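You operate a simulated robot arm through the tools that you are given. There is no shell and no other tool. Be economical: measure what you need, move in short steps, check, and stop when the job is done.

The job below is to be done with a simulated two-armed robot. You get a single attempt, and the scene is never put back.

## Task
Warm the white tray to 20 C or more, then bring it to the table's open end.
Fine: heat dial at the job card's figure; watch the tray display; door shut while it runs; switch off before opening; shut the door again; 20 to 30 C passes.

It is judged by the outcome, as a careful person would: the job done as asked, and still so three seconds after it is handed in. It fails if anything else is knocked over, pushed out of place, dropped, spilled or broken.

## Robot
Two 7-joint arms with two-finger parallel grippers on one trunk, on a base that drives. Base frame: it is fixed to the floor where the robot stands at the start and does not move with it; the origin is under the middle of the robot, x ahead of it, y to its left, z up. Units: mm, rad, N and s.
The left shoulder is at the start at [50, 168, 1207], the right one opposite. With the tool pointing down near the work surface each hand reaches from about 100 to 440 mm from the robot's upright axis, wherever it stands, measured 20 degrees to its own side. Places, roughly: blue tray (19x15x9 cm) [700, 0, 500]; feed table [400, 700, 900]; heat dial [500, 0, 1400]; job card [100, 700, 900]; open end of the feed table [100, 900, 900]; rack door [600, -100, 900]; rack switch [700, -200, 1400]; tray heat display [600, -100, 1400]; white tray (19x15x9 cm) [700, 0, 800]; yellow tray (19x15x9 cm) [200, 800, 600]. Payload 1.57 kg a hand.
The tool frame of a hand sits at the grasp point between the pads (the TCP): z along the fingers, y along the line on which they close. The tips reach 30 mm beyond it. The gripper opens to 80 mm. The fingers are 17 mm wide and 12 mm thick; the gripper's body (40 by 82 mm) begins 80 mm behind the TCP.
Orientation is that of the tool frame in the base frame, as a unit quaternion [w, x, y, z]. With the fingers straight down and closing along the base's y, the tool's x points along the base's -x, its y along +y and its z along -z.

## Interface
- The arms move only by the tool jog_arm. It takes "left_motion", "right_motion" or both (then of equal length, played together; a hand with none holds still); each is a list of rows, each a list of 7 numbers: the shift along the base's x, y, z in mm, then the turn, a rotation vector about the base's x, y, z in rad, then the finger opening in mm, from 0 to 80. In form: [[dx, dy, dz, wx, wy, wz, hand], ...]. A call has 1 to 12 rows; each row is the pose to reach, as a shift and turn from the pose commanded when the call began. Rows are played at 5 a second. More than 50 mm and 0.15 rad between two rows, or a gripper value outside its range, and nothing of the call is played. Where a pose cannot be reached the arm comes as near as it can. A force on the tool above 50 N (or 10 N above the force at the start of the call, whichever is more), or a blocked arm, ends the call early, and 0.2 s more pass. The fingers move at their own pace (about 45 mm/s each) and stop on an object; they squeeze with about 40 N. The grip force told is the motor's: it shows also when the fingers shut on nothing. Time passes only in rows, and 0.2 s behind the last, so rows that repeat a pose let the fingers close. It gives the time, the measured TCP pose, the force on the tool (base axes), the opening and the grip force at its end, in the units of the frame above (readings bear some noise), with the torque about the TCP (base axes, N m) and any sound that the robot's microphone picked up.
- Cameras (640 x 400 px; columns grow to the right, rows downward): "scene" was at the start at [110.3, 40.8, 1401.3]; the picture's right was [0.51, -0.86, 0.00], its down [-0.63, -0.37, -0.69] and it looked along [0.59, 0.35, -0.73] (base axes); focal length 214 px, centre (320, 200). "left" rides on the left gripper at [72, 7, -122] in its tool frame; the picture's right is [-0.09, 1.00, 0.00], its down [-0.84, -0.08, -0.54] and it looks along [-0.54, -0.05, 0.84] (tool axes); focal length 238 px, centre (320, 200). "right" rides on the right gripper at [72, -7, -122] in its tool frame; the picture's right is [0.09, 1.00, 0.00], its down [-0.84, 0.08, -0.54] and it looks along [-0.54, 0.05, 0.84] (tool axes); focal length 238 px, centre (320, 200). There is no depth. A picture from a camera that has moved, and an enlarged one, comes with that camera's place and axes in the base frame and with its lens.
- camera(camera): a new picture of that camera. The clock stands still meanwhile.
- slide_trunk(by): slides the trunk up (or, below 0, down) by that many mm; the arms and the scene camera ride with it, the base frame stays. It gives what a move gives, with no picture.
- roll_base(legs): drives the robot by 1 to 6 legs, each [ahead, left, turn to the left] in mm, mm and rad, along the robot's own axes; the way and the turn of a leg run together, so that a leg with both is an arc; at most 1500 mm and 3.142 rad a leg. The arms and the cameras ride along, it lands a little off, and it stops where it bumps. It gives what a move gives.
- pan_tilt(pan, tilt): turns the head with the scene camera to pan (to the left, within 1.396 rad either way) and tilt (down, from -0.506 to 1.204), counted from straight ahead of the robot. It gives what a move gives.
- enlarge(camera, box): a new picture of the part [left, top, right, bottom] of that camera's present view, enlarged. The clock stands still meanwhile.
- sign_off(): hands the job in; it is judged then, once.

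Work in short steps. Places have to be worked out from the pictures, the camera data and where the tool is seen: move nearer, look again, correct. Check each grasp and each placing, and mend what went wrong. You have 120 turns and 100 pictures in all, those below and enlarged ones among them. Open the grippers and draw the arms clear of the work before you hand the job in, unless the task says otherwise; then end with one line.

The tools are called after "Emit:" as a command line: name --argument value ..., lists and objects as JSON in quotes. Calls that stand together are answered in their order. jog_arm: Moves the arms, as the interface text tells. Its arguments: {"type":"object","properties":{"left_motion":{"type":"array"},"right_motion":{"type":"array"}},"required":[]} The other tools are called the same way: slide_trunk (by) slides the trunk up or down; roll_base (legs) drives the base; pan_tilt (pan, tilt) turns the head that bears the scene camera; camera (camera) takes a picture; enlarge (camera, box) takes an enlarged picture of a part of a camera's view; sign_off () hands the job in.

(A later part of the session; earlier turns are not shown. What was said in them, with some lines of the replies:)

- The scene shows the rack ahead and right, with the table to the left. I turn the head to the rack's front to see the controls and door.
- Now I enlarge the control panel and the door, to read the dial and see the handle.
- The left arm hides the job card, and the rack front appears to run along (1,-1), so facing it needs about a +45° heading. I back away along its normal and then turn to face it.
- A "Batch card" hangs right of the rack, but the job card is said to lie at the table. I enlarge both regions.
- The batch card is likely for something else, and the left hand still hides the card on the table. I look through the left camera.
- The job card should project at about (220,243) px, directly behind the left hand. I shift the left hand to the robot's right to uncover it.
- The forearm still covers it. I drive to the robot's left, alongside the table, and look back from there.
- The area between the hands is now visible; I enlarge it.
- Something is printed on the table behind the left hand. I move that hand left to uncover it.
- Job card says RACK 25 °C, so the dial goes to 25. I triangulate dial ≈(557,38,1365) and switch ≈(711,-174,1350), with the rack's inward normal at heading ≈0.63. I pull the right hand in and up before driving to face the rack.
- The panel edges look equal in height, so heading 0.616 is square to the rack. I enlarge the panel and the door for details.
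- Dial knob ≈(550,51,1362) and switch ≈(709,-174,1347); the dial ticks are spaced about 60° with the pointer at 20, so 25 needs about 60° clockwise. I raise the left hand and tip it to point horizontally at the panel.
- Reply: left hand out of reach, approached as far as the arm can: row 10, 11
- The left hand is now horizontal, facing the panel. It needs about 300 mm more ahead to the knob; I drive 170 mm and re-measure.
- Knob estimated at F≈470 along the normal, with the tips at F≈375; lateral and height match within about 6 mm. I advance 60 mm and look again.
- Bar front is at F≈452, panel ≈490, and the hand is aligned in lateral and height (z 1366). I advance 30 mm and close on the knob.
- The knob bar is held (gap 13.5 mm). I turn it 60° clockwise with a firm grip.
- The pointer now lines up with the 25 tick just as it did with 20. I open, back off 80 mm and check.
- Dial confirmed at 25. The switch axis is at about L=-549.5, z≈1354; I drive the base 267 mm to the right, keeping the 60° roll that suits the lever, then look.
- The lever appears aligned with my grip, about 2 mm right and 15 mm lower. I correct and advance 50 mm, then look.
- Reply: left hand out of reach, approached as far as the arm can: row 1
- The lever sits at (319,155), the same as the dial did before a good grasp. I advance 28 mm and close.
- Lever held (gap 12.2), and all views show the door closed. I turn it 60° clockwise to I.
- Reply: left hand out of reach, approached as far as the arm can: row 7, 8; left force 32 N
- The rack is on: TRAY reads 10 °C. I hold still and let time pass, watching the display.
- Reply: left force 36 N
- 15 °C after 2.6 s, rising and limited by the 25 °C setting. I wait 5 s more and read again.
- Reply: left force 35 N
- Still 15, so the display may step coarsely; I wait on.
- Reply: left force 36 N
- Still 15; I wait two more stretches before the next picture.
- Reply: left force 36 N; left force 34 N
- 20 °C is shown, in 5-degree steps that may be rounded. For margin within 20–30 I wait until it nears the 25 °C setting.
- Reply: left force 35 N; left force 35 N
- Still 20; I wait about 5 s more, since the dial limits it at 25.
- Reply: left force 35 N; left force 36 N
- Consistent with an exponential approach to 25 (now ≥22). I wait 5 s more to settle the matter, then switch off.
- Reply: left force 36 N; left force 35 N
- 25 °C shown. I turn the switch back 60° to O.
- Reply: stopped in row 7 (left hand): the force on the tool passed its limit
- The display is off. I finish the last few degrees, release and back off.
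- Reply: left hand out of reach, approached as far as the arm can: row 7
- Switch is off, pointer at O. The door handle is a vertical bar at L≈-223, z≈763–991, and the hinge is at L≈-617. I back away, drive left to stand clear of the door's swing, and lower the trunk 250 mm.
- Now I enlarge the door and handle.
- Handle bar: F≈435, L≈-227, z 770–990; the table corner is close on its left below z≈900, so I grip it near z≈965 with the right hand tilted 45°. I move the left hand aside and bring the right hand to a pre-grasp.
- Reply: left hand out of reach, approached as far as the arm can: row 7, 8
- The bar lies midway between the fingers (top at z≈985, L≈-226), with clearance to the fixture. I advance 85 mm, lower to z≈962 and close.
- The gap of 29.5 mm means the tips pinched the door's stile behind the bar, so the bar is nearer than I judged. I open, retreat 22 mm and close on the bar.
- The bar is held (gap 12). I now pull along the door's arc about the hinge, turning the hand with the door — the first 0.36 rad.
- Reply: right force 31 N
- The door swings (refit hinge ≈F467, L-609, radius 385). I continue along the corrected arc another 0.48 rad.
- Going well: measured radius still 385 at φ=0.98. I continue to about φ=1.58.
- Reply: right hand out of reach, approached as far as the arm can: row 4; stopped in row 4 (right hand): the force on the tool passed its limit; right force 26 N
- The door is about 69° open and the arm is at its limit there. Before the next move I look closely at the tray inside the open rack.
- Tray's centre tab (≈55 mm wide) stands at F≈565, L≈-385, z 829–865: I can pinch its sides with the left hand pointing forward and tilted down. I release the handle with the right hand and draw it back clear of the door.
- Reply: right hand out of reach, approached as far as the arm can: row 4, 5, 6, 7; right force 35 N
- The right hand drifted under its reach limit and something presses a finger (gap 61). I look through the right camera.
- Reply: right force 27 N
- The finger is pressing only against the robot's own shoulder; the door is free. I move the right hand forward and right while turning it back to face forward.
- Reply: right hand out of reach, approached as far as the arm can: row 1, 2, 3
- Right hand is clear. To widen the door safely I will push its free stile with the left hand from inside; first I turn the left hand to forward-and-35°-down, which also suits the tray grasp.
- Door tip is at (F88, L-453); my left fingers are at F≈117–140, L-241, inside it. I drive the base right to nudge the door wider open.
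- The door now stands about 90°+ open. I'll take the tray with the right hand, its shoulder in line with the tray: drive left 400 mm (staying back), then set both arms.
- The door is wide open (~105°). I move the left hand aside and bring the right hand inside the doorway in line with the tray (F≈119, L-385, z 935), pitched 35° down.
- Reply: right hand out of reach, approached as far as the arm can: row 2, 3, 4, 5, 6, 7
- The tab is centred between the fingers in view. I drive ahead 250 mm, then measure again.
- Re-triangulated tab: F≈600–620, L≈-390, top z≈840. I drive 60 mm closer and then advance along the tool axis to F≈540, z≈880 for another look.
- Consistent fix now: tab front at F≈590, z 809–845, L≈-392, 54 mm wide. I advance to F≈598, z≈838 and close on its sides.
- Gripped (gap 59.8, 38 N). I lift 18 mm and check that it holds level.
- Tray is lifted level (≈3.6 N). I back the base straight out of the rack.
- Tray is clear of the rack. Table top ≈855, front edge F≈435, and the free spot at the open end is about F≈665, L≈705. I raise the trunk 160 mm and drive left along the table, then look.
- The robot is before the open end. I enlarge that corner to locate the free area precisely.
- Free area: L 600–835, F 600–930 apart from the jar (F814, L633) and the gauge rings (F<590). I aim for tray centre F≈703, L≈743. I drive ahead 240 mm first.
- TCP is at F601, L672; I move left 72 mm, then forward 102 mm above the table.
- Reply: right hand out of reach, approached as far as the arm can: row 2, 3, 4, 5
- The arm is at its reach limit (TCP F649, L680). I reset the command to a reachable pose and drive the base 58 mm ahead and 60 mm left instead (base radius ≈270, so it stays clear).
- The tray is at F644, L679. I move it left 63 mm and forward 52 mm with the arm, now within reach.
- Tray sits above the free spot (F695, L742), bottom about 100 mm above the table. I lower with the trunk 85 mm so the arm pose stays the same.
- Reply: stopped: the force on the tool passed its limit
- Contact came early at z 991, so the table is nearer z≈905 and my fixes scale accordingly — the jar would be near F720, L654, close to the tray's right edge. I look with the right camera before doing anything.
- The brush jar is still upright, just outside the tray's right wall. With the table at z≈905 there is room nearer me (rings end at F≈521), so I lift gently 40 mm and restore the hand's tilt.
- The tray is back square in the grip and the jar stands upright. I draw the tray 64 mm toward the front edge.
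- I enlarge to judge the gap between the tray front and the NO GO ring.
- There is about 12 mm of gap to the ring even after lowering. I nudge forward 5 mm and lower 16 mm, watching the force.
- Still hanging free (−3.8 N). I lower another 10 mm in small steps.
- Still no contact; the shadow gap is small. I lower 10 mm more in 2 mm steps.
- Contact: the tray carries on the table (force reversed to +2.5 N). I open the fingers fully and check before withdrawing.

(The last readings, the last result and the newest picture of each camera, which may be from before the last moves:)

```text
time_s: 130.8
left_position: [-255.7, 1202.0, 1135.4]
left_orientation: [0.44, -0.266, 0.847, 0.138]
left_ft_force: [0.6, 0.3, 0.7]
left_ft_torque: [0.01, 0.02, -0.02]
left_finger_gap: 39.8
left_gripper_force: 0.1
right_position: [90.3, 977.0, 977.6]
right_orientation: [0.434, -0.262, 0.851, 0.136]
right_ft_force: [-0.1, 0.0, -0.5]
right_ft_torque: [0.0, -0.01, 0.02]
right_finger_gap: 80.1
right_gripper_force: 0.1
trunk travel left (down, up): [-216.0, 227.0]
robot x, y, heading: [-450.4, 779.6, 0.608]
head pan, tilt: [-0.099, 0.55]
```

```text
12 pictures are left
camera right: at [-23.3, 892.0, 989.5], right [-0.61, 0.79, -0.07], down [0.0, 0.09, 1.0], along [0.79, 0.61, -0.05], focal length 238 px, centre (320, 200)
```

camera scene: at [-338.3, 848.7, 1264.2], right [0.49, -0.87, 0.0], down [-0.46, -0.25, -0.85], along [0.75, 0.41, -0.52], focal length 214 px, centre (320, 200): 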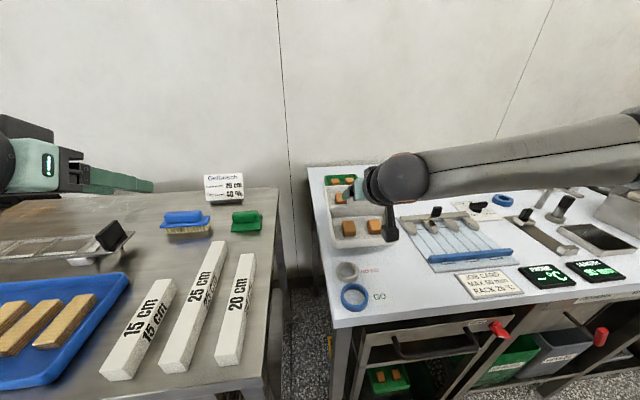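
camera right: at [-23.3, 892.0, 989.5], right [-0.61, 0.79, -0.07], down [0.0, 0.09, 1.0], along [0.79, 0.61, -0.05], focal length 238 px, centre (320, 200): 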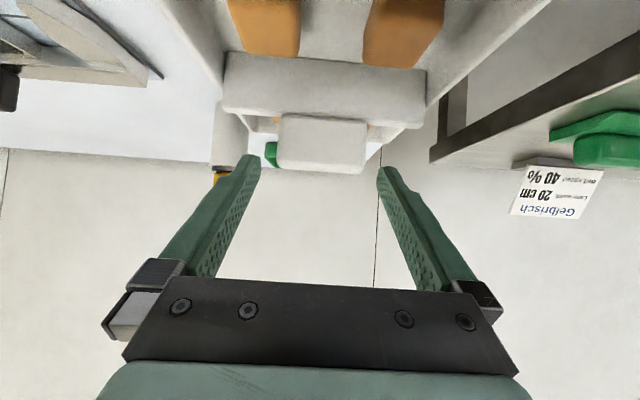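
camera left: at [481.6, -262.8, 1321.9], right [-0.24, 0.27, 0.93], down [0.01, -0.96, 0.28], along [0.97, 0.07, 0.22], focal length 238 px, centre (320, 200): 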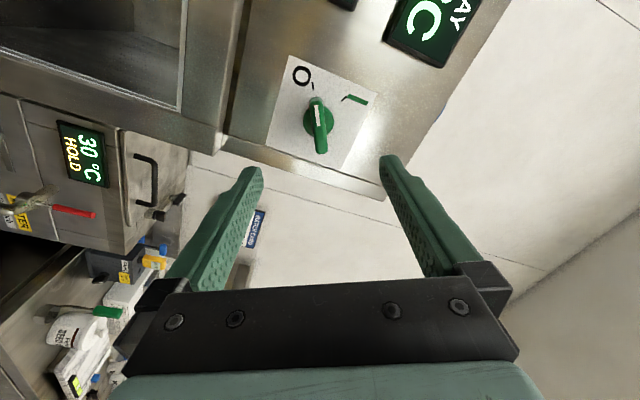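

Released cleanly. I withdraw up and back along the tool axis, then back the base off.

Emit:
jog_arm --right_motion '[[-20, -14, 20, 0, 0, 0, 80], [-40, -28, 42, 0, 0, 0, 80], [-67, -47, 70, 0, 0, 0, 80], [-90, -63, 100, 0, 0, 0, 80]]'

Emit:
roll_base --legs '[[-350, 0, 0]]'

Emit:
camera --camera "scene"

```text
time_s: 131.8
left_position: [-255.7, 1201.7, 1135.0]
left_orientation: [0.439, -0.267, 0.847, 0.139]
left_ft_force: [-0.2, -0.5, -0.9]
left_ft_torque: [-0.03, 0.01, 0.0]
left_finger_gap: 40.0
left_gripper_force: 0.2
right_position: [-0.7, 918.7, 1077.6]
right_orientation: [0.434, -0.263, 0.851, 0.137]
right_ft_force: [-0.5, 0.7, -0.5]
right_ft_torque: [0.0, 0.01, 0.0]
right_finger_gap: 80.1
right_gripper_force: 0.0
trunk travel left (down, up): [-216.0, 227.0]
robot x, y, heading: [-454.0, 779.5, 0.605]
head pan, tilt: [-0.099, 0.55]
```

```text
time_s: 134.1
left_position: [-544.7, 999.8, 1135.6]
left_orientation: [0.44, -0.264, 0.847, 0.138]
left_ft_force: [0.7, -0.7, 0.2]
left_ft_torque: [-0.05, -0.02, 0.04]
left_finger_gap: 39.9
left_gripper_force: 0.1
right_position: [-292.1, 714.0, 1077.7]
right_orientation: [0.435, -0.261, 0.851, 0.136]
right_ft_force: [-0.1, -0.7, 0.4]
right_ft_torque: [-0.01, 0.04, -0.02]
right_finger_gap: 80.2
right_gripper_force: 0.1
trunk travel left (down, up): [-216.0, 227.0]
robot x, y, heading: [-745.0, 576.3, 0.601]
head pan, tilt: [-0.099, 0.55]
```

```text
11 pictures are left
camera scene: at [-631.1, 646.2, 1264.3], right [0.48, -0.88, 0.0], down [-0.46, -0.25, -0.85], along [0.75, 0.41, -0.52], focal length 214 px, centre (320, 200)
```

scene: 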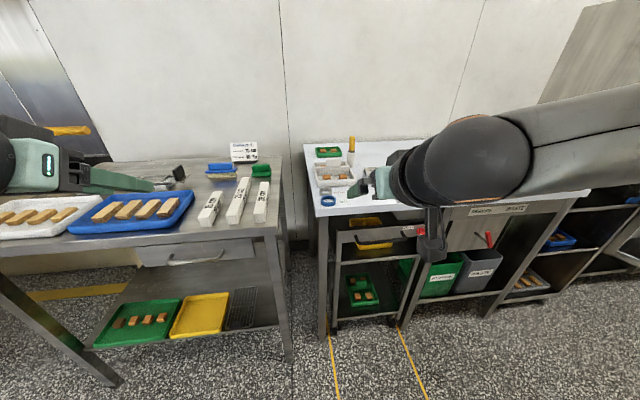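

The tray stands at the open end, the jar and rings untouched. Now to shut the door: I make a fist with the right hand (z 1078, above the handle), back off and drive right to get to the outer side of the door.

Emit:
jog_arm --left_motion '[[-20, -14, 0, 0, 0, 0, 40], [-40, -28, 0, 0, 0, 0, 40], [-60, -42, 0, 0, 0, 0, 40]]' --right_motion '[[0, 0, 0, 0, 0, 0, 50], [0, 0, 0, 0, 0, 0, 20], [0, 0, 0, 0, 0, 0, 0]]'

Emit:
roll_base --legs '[[-190, 0, 0.012], [0, -1000, 0], [0, -541, 0]]'

Emit:
pan_tilt --pan -0.1 --tilt 0.4

Emit:
camera --camera "scene"

```text
time_s: 134.9
left_position: [-605.2, 956.2, 1135.0]
left_orientation: [0.44, -0.263, 0.847, 0.137]
left_ft_force: [0.3, 0.4, -0.2]
left_ft_torque: [0.0, -0.02, -0.01]
left_finger_gap: 39.8
left_gripper_force: 0.0
right_position: [-290.4, 714.0, 1076.5]
right_orientation: [0.435, -0.26, 0.851, 0.136]
right_ft_force: [0.3, -0.9, 0.5]
right_ft_torque: [0.0, 0.01, -0.01]
right_finger_gap: 13.5
right_gripper_force: 0.0
trunk travel left (down, up): [-216.0, 227.0]
robot x, y, heading: [-747.3, 579.8, 0.601]
head pan, tilt: [-0.099, 0.55]
```

```text
time_s: 144.1
left_position: [125.8, -440.9, 1134.7]
left_orientation: [0.441, -0.263, 0.847, 0.137]
left_ft_force: [-1.1, -0.1, -0.3]
left_ft_torque: [0.0, 0.05, 0.0]
left_finger_gap: 39.9
left_gripper_force: 0.2
right_position: [438.8, -682.7, 1077.6]
right_orientation: [0.435, -0.262, 0.851, 0.137]
right_ft_force: [0.6, -0.5, -0.1]
right_ft_torque: [0.01, -0.02, 0.02]
right_finger_gap: 0.0
right_gripper_force: 21.2
trunk travel left (down, up): [-216.0, 227.0]
robot x, y, heading: [-13.2, -818.1, 0.604]
head pan, tilt: [-0.099, 0.55]
```

```text
time_s: 144.8
left_position: [125.5, -440.6, 1135.4]
left_orientation: [0.44, -0.263, 0.848, 0.137]
left_ft_force: [-1.0, -0.5, -0.1]
left_ft_torque: [0.02, -0.01, -0.02]
left_finger_gap: 40.0
left_gripper_force: 0.0
right_position: [438.9, -683.0, 1077.4]
right_orientation: [0.435, -0.261, 0.851, 0.136]
right_ft_force: [0.3, 1.4, -1.4]
right_ft_torque: [0.01, -0.01, 0.01]
right_finger_gap: 0.0
right_gripper_force: 21.3
trunk travel left (down, up): [-216.0, 227.0]
robot x, y, heading: [-15.6, -817.8, 0.603]
head pan, tilt: [-0.099, 0.4]
```

```text
10 pictures are left
camera scene: at [102.3, -749.5, 1277.9], right [0.48, -0.88, 0.0], down [-0.34, -0.19, -0.92], along [0.81, 0.44, -0.39], focal length 214 px, centre (320, 200)
```

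scene: 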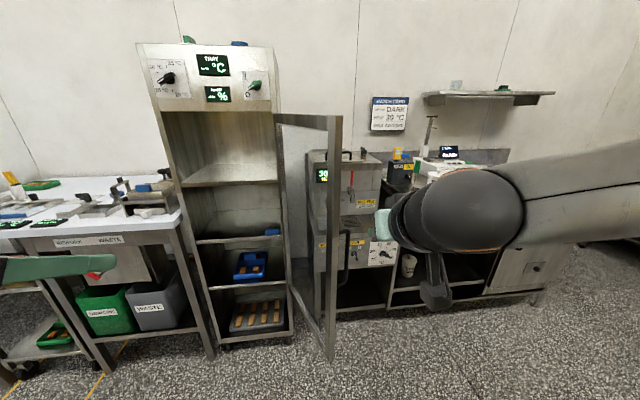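

The door stands at about 111° with its tip at (F85, L-758). I go forward outside it, then sweep left and forward to push it closed to about 45°.

Emit:
roll_base --legs '[[0, -20, 0], [175, 0, 0.01], [-27, 286, 0], [80, 169, 0]]'

Emit:
camera --camera "scene"

```text
time_s: 147.6
left_position: [186.7, -259.0, 1134.5]
left_orientation: [0.441, -0.267, 0.845, 0.14]
left_ft_force: [-0.7, -0.8, -0.2]
left_ft_torque: [0.02, 0.01, -0.01]
left_finger_gap: 40.1
left_gripper_force: 0.0
right_position: [498.6, -500.7, 1077.3]
right_orientation: [0.434, -0.267, 0.849, 0.138]
right_ft_force: [-11.0, -11.2, 0.9]
right_ft_torque: [0.83, -0.94, 0.36]
right_finger_gap: 0.0
right_gripper_force: 22.1
trunk travel left (down, up): [-216.0, 227.0]
robot x, y, heading: [49.4, -638.3, 0.613]
head pan, tilt: [-0.099, 0.4]
stopped in leg 3: the robot was blocked; the commanded pose is now the measured one
```

```text
9 pictures are left
camera scene: at [165.2, -568.5, 1278.2], right [0.49, -0.87, 0.0], down [-0.34, -0.19, -0.92], along [0.8, 0.45, -0.39], focal length 214 px, centre (320, 200)
```

scene: 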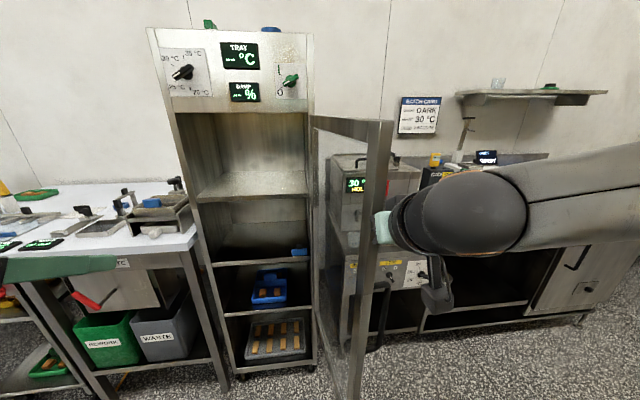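

The base stopped as the hand met the door (about 15 N). I look through the right camera to see what touches.

Emit:
camera --camera "right"

```text
8 pictures are left
camera right: at [385.9, -587.2, 1090.4], right [-0.61, 0.79, -0.07], down [0.0, 0.09, 1.0], along [0.79, 0.61, -0.05], focal length 238 px, centre (320, 200)
```

right: 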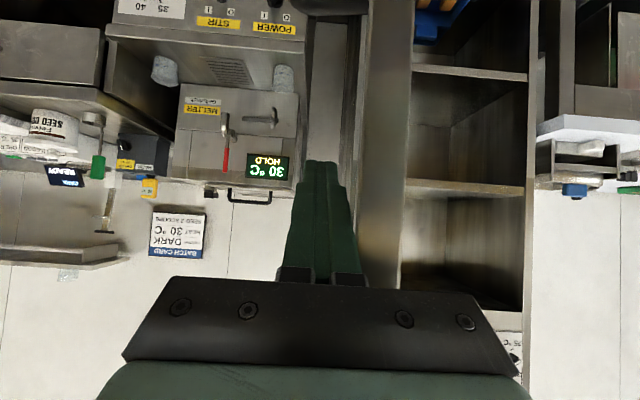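

The palm front is pressing on the stile's end. I back off 24 mm so that only the fingers touch the stile, then sweep left and forward.

Emit:
roll_base --legs '[[-26, -5, 0], [0, 181, 0], [35, 94, 0], [62, 62, 0]]'

Emit:
camera --camera "scene"

```text
time_s: 151.0
left_position: [57.3, 54.4, 1134.9]
left_orientation: [0.44, -0.265, 0.847, 0.138]
left_ft_force: [0.6, 0.4, -0.2]
left_ft_torque: [-0.02, 0.01, -0.01]
left_finger_gap: 40.0
left_gripper_force: 0.0
right_position: [369.2, -186.7, 1076.5]
right_orientation: [0.433, -0.265, 0.851, 0.136]
right_ft_force: [0.6, 0.5, 0.1]
right_ft_torque: [0.01, 0.01, 0.0]
right_finger_gap: 0.0
right_gripper_force: 21.4
trunk travel left (down, up): [-216.0, 227.0]
robot x, y, heading: [-83.7, -323.7, 0.607]
head pan, tilt: [-0.099, 0.4]
```

```text
7 pictures are left
camera scene: at [34.7, -254.3, 1277.9], right [0.49, -0.87, 0.0], down [-0.34, -0.19, -0.92], along [0.81, 0.45, -0.39], focal length 214 px, centre (320, 200)
```

scene: 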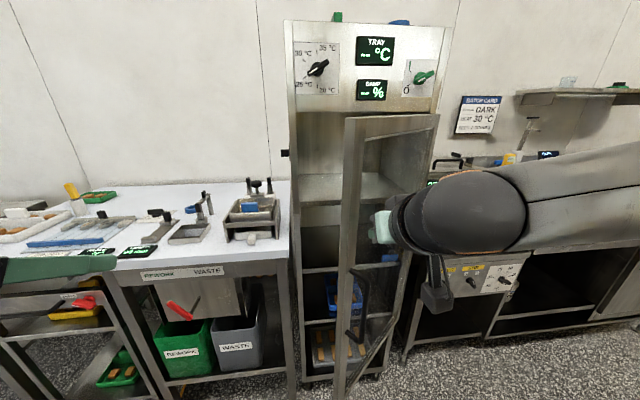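

The door is now about half closed with the hand behind it. I push on forward to close it.

Emit:
roll_base --legs '[[108, 53, 0], [94, 30, 0], [20, 0, 0]]'

Emit:
camera --camera "scene"

```text
time_s: 153.3
left_position: [191.9, 249.1, 1134.5]
left_orientation: [0.439, -0.266, 0.847, 0.139]
left_ft_force: [-0.8, -0.6, 0.1]
left_ft_torque: [0.05, -0.01, -0.01]
left_finger_gap: 39.8
left_gripper_force: 0.0
right_position: [505.2, 8.3, 1076.0]
right_orientation: [0.433, -0.264, 0.851, 0.136]
right_ft_force: [-0.6, -0.1, -0.1]
right_ft_torque: [0.01, -0.01, -0.02]
right_finger_gap: 0.2
right_gripper_force: 21.3
trunk travel left (down, up): [-216.0, 227.0]
robot x, y, heading: [54.6, -131.0, 0.609]
head pan, tilt: [-0.099, 0.4]
```

```text
6 pictures are left
camera scene: at [170.8, -59.7, 1277.8], right [0.49, -0.87, 0.0], down [-0.34, -0.19, -0.92], along [0.8, 0.45, -0.39], focal length 214 px, centre (320, 200)
```

scene: 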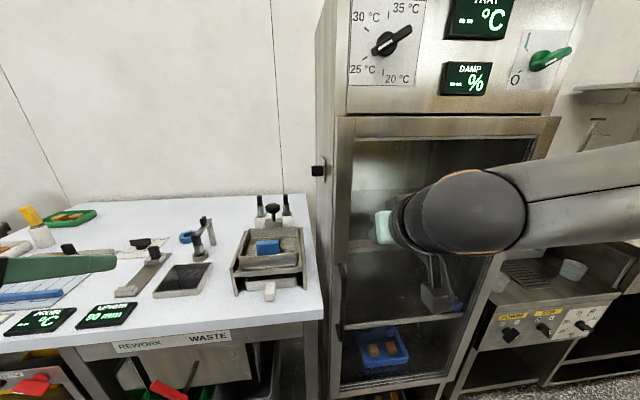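

The door looks nearly shut. I shift the fist to the stile and press forward gently, watching the force for the stop.

Emit:
jog_arm --right_motion '[[-16, -12, 0, 0, 0, 0, 0], [-50, 20, 0, 0, 0, 0, 0], [-50, 36, 0, 0, 0, 0, 0], [-34, 47, 0, 0, 0, 0, 0], [-26, 53, 0, 0, 0, 0, 0], [-20, 57, 0, 0, 0, 0, 0], [-14, 61, 0, 0, 0, 0, 0], [-9, 64, 0, 0, 0, 0, 0], [-9, 64, 0, 0, 0, 0, 0]]'

```text
time_s: 155.0
left_position: [188.7, 246.1, 1137.1]
left_orientation: [0.441, -0.265, 0.846, 0.139]
left_ft_force: [0.3, -0.3, -0.1]
left_ft_torque: [-0.01, 0.0, 0.01]
left_finger_gap: 39.8
left_gripper_force: 0.1
right_position: [482.8, 54.9, 1076.7]
right_orientation: [0.429, -0.27, 0.851, 0.136]
right_ft_force: [-14.6, -14.5, 4.9]
right_ft_torque: [-0.11, 0.0, -0.06]
right_finger_gap: 0.0
right_gripper_force: 21.5
right hand out of reach, approached as far as the arm can: row 3, 4, 5, 6, 7, 8
trunk travel left (down, up): [-216.0, 227.0]
robot x, y, heading: [55.2, -127.3, 0.602]
head pan, tilt: [-0.099, 0.4]
stopped in row 8 (right hand): the force on the tool passed its limit (the readings are from after the stop); the commanded pose is now the measured one
```

The press met a firm stop at tip F≈451, which matches the closed door face. I withdraw the hand and inspect the door seam.

Emit:
jog_arm --right_motion '[[-30, -21, 0, 0, 0, 0, 0], [-60, -42, 0, 0, 0, 0, 0]]'

Emit:
roll_base --legs '[[-300, 0, 0]]'

Emit:
camera --camera "scene"

```text
time_s: 155.6
left_position: [190.4, 247.4, 1134.2]
left_orientation: [0.439, -0.264, 0.847, 0.138]
left_ft_force: [-0.3, -0.4, -0.1]
left_ft_torque: [0.0, 0.01, 0.0]
left_finger_gap: 39.8
left_gripper_force: 0.0
right_position: [426.6, 15.0, 1073.3]
right_orientation: [0.428, -0.268, 0.853, 0.135]
right_ft_force: [-0.2, 0.4, 0.1]
right_ft_torque: [-0.01, -0.01, -0.03]
right_finger_gap: 0.0
right_gripper_force: 21.3
trunk travel left (down, up): [-216.0, 227.0]
robot x, y, heading: [60.2, -124.3, 0.606]
head pan, tilt: [-0.099, 0.4]
```

```text
time_s: 157.7
left_position: [-57.0, 75.7, 1135.0]
left_orientation: [0.44, -0.265, 0.847, 0.138]
left_ft_force: [0.1, 0.3, 0.5]
left_ft_torque: [0.01, -0.02, 0.0]
left_finger_gap: 39.7
left_gripper_force: 0.1
right_position: [178.8, -157.4, 1073.3]
right_orientation: [0.427, -0.268, 0.853, 0.134]
right_ft_force: [0.2, -0.4, -0.2]
right_ft_torque: [-0.02, 0.03, 0.02]
right_finger_gap: 0.1
right_gripper_force: 21.3
trunk travel left (down, up): [-216.0, 227.0]
robot x, y, heading: [-188.7, -301.8, 0.61]
head pan, tilt: [-0.099, 0.4]
```

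```text
5 pictures are left
camera scene: at [-78.6, -233.1, 1278.0], right [0.48, -0.87, 0.0], down [-0.34, -0.19, -0.92], along [0.81, 0.45, -0.39], focal length 214 px, centre (320, 200)
```

scene: 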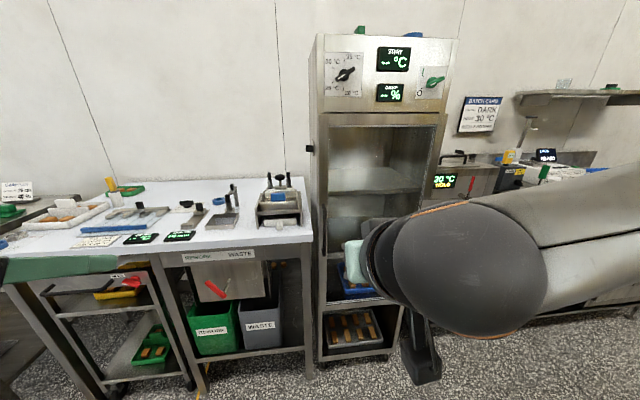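

The door looks flush. One enlarged check of the door's top and left seam, and one of the table's end.

Emit:
enlarge --camera "scene" --box '[300, 30, 460, 240]'

Emit:
enlarge --camera "scene" --box '[0, 160, 160, 270]'

```text
1.90 times, centred on (380, 135) of scene
camera zoom: at [-78.6, -233.1, 1278.0], right [0.48, -0.87, 0.0], down [-0.34, -0.19, -0.92], along [0.81, 0.45, -0.39], focal length 408 px, centre (206, 324)
```

zoom: 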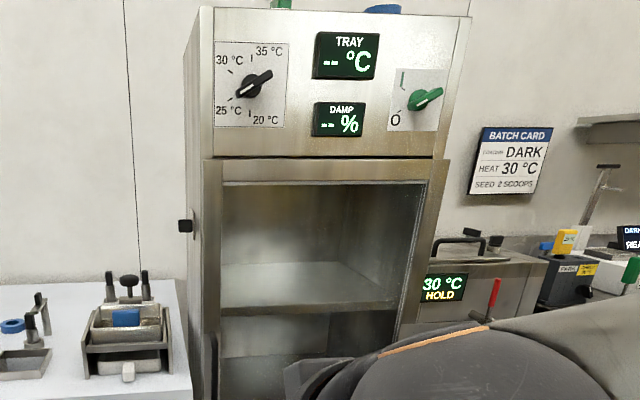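

```text
3.64 times, centred on (80, 215) of scene
camera zoom: at [-78.6, -233.1, 1278.0], right [0.48, -0.87, 0.0], down [-0.34, -0.19, -0.92], along [0.81, 0.45, -0.39], focal length 780 px, centre (1193, 146)
```

zoom: 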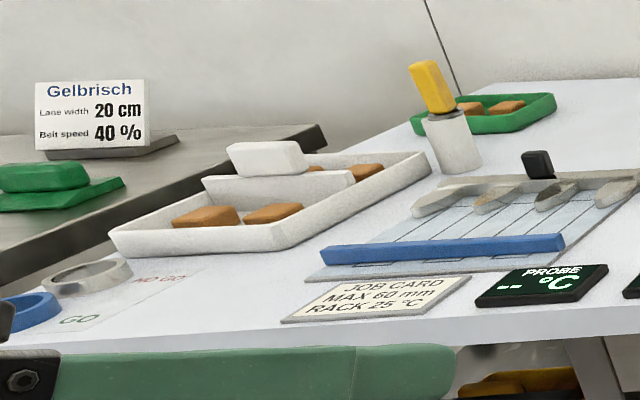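

The door is shut, the switch is off, and the white tray sits on the table's open end with everything around it upright. I open both grippers, with the arms already clear, and hand in.

Emit:
jog_arm --left_motion '[[0, 0, 0, 0, 0, 0, 80], [0, 0, 0, 0, 0, 0, 80], [0, 0, 0, 0, 0, 0, 80], [0, 0, 0, 0, 0, 0, 80]]' --right_motion '[[0, 0, 0, 0, 0, 0, 40], [0, 0, 0, 0, 0, 0, 80], [0, 0, 0, 0, 0, 0, 80], [0, 0, 0, 0, 0, 0, 80]]'

Emit:
sign_off

```text
time_s: 158.7
left_position: [-56.5, 75.4, 1135.6]
left_orientation: [0.44, -0.265, 0.847, 0.138]
left_ft_force: [-0.9, 0.8, 0.4]
left_ft_torque: [-0.01, 0.0, 0.0]
left_finger_gap: 79.9
left_gripper_force: 0.1
right_position: [177.6, -156.8, 1073.2]
right_orientation: [0.427, -0.268, 0.853, 0.135]
right_ft_force: [0.5, -0.2, -0.1]
right_ft_torque: [0.01, 0.01, 0.0]
right_finger_gap: 79.7
right_gripper_force: 0.0
trunk travel left (down, up): [-216.0, 227.0]
robot x, y, heading: [-193.8, -306.1, 0.61]
head pan, tilt: [-0.099, 0.4]
```

```text
The job is handed in.
```

The job is handed in: with the dial at the job card's 25 °C, the white tray read 25 °C when I switched the rack off, and it now stands on the table's open end with the rack door shut again. During my first lowering the tray touched something at about 50 N beside the brush jar; I lifted it and set it down nearer the front, and the jar and rings look upright in the last picture.
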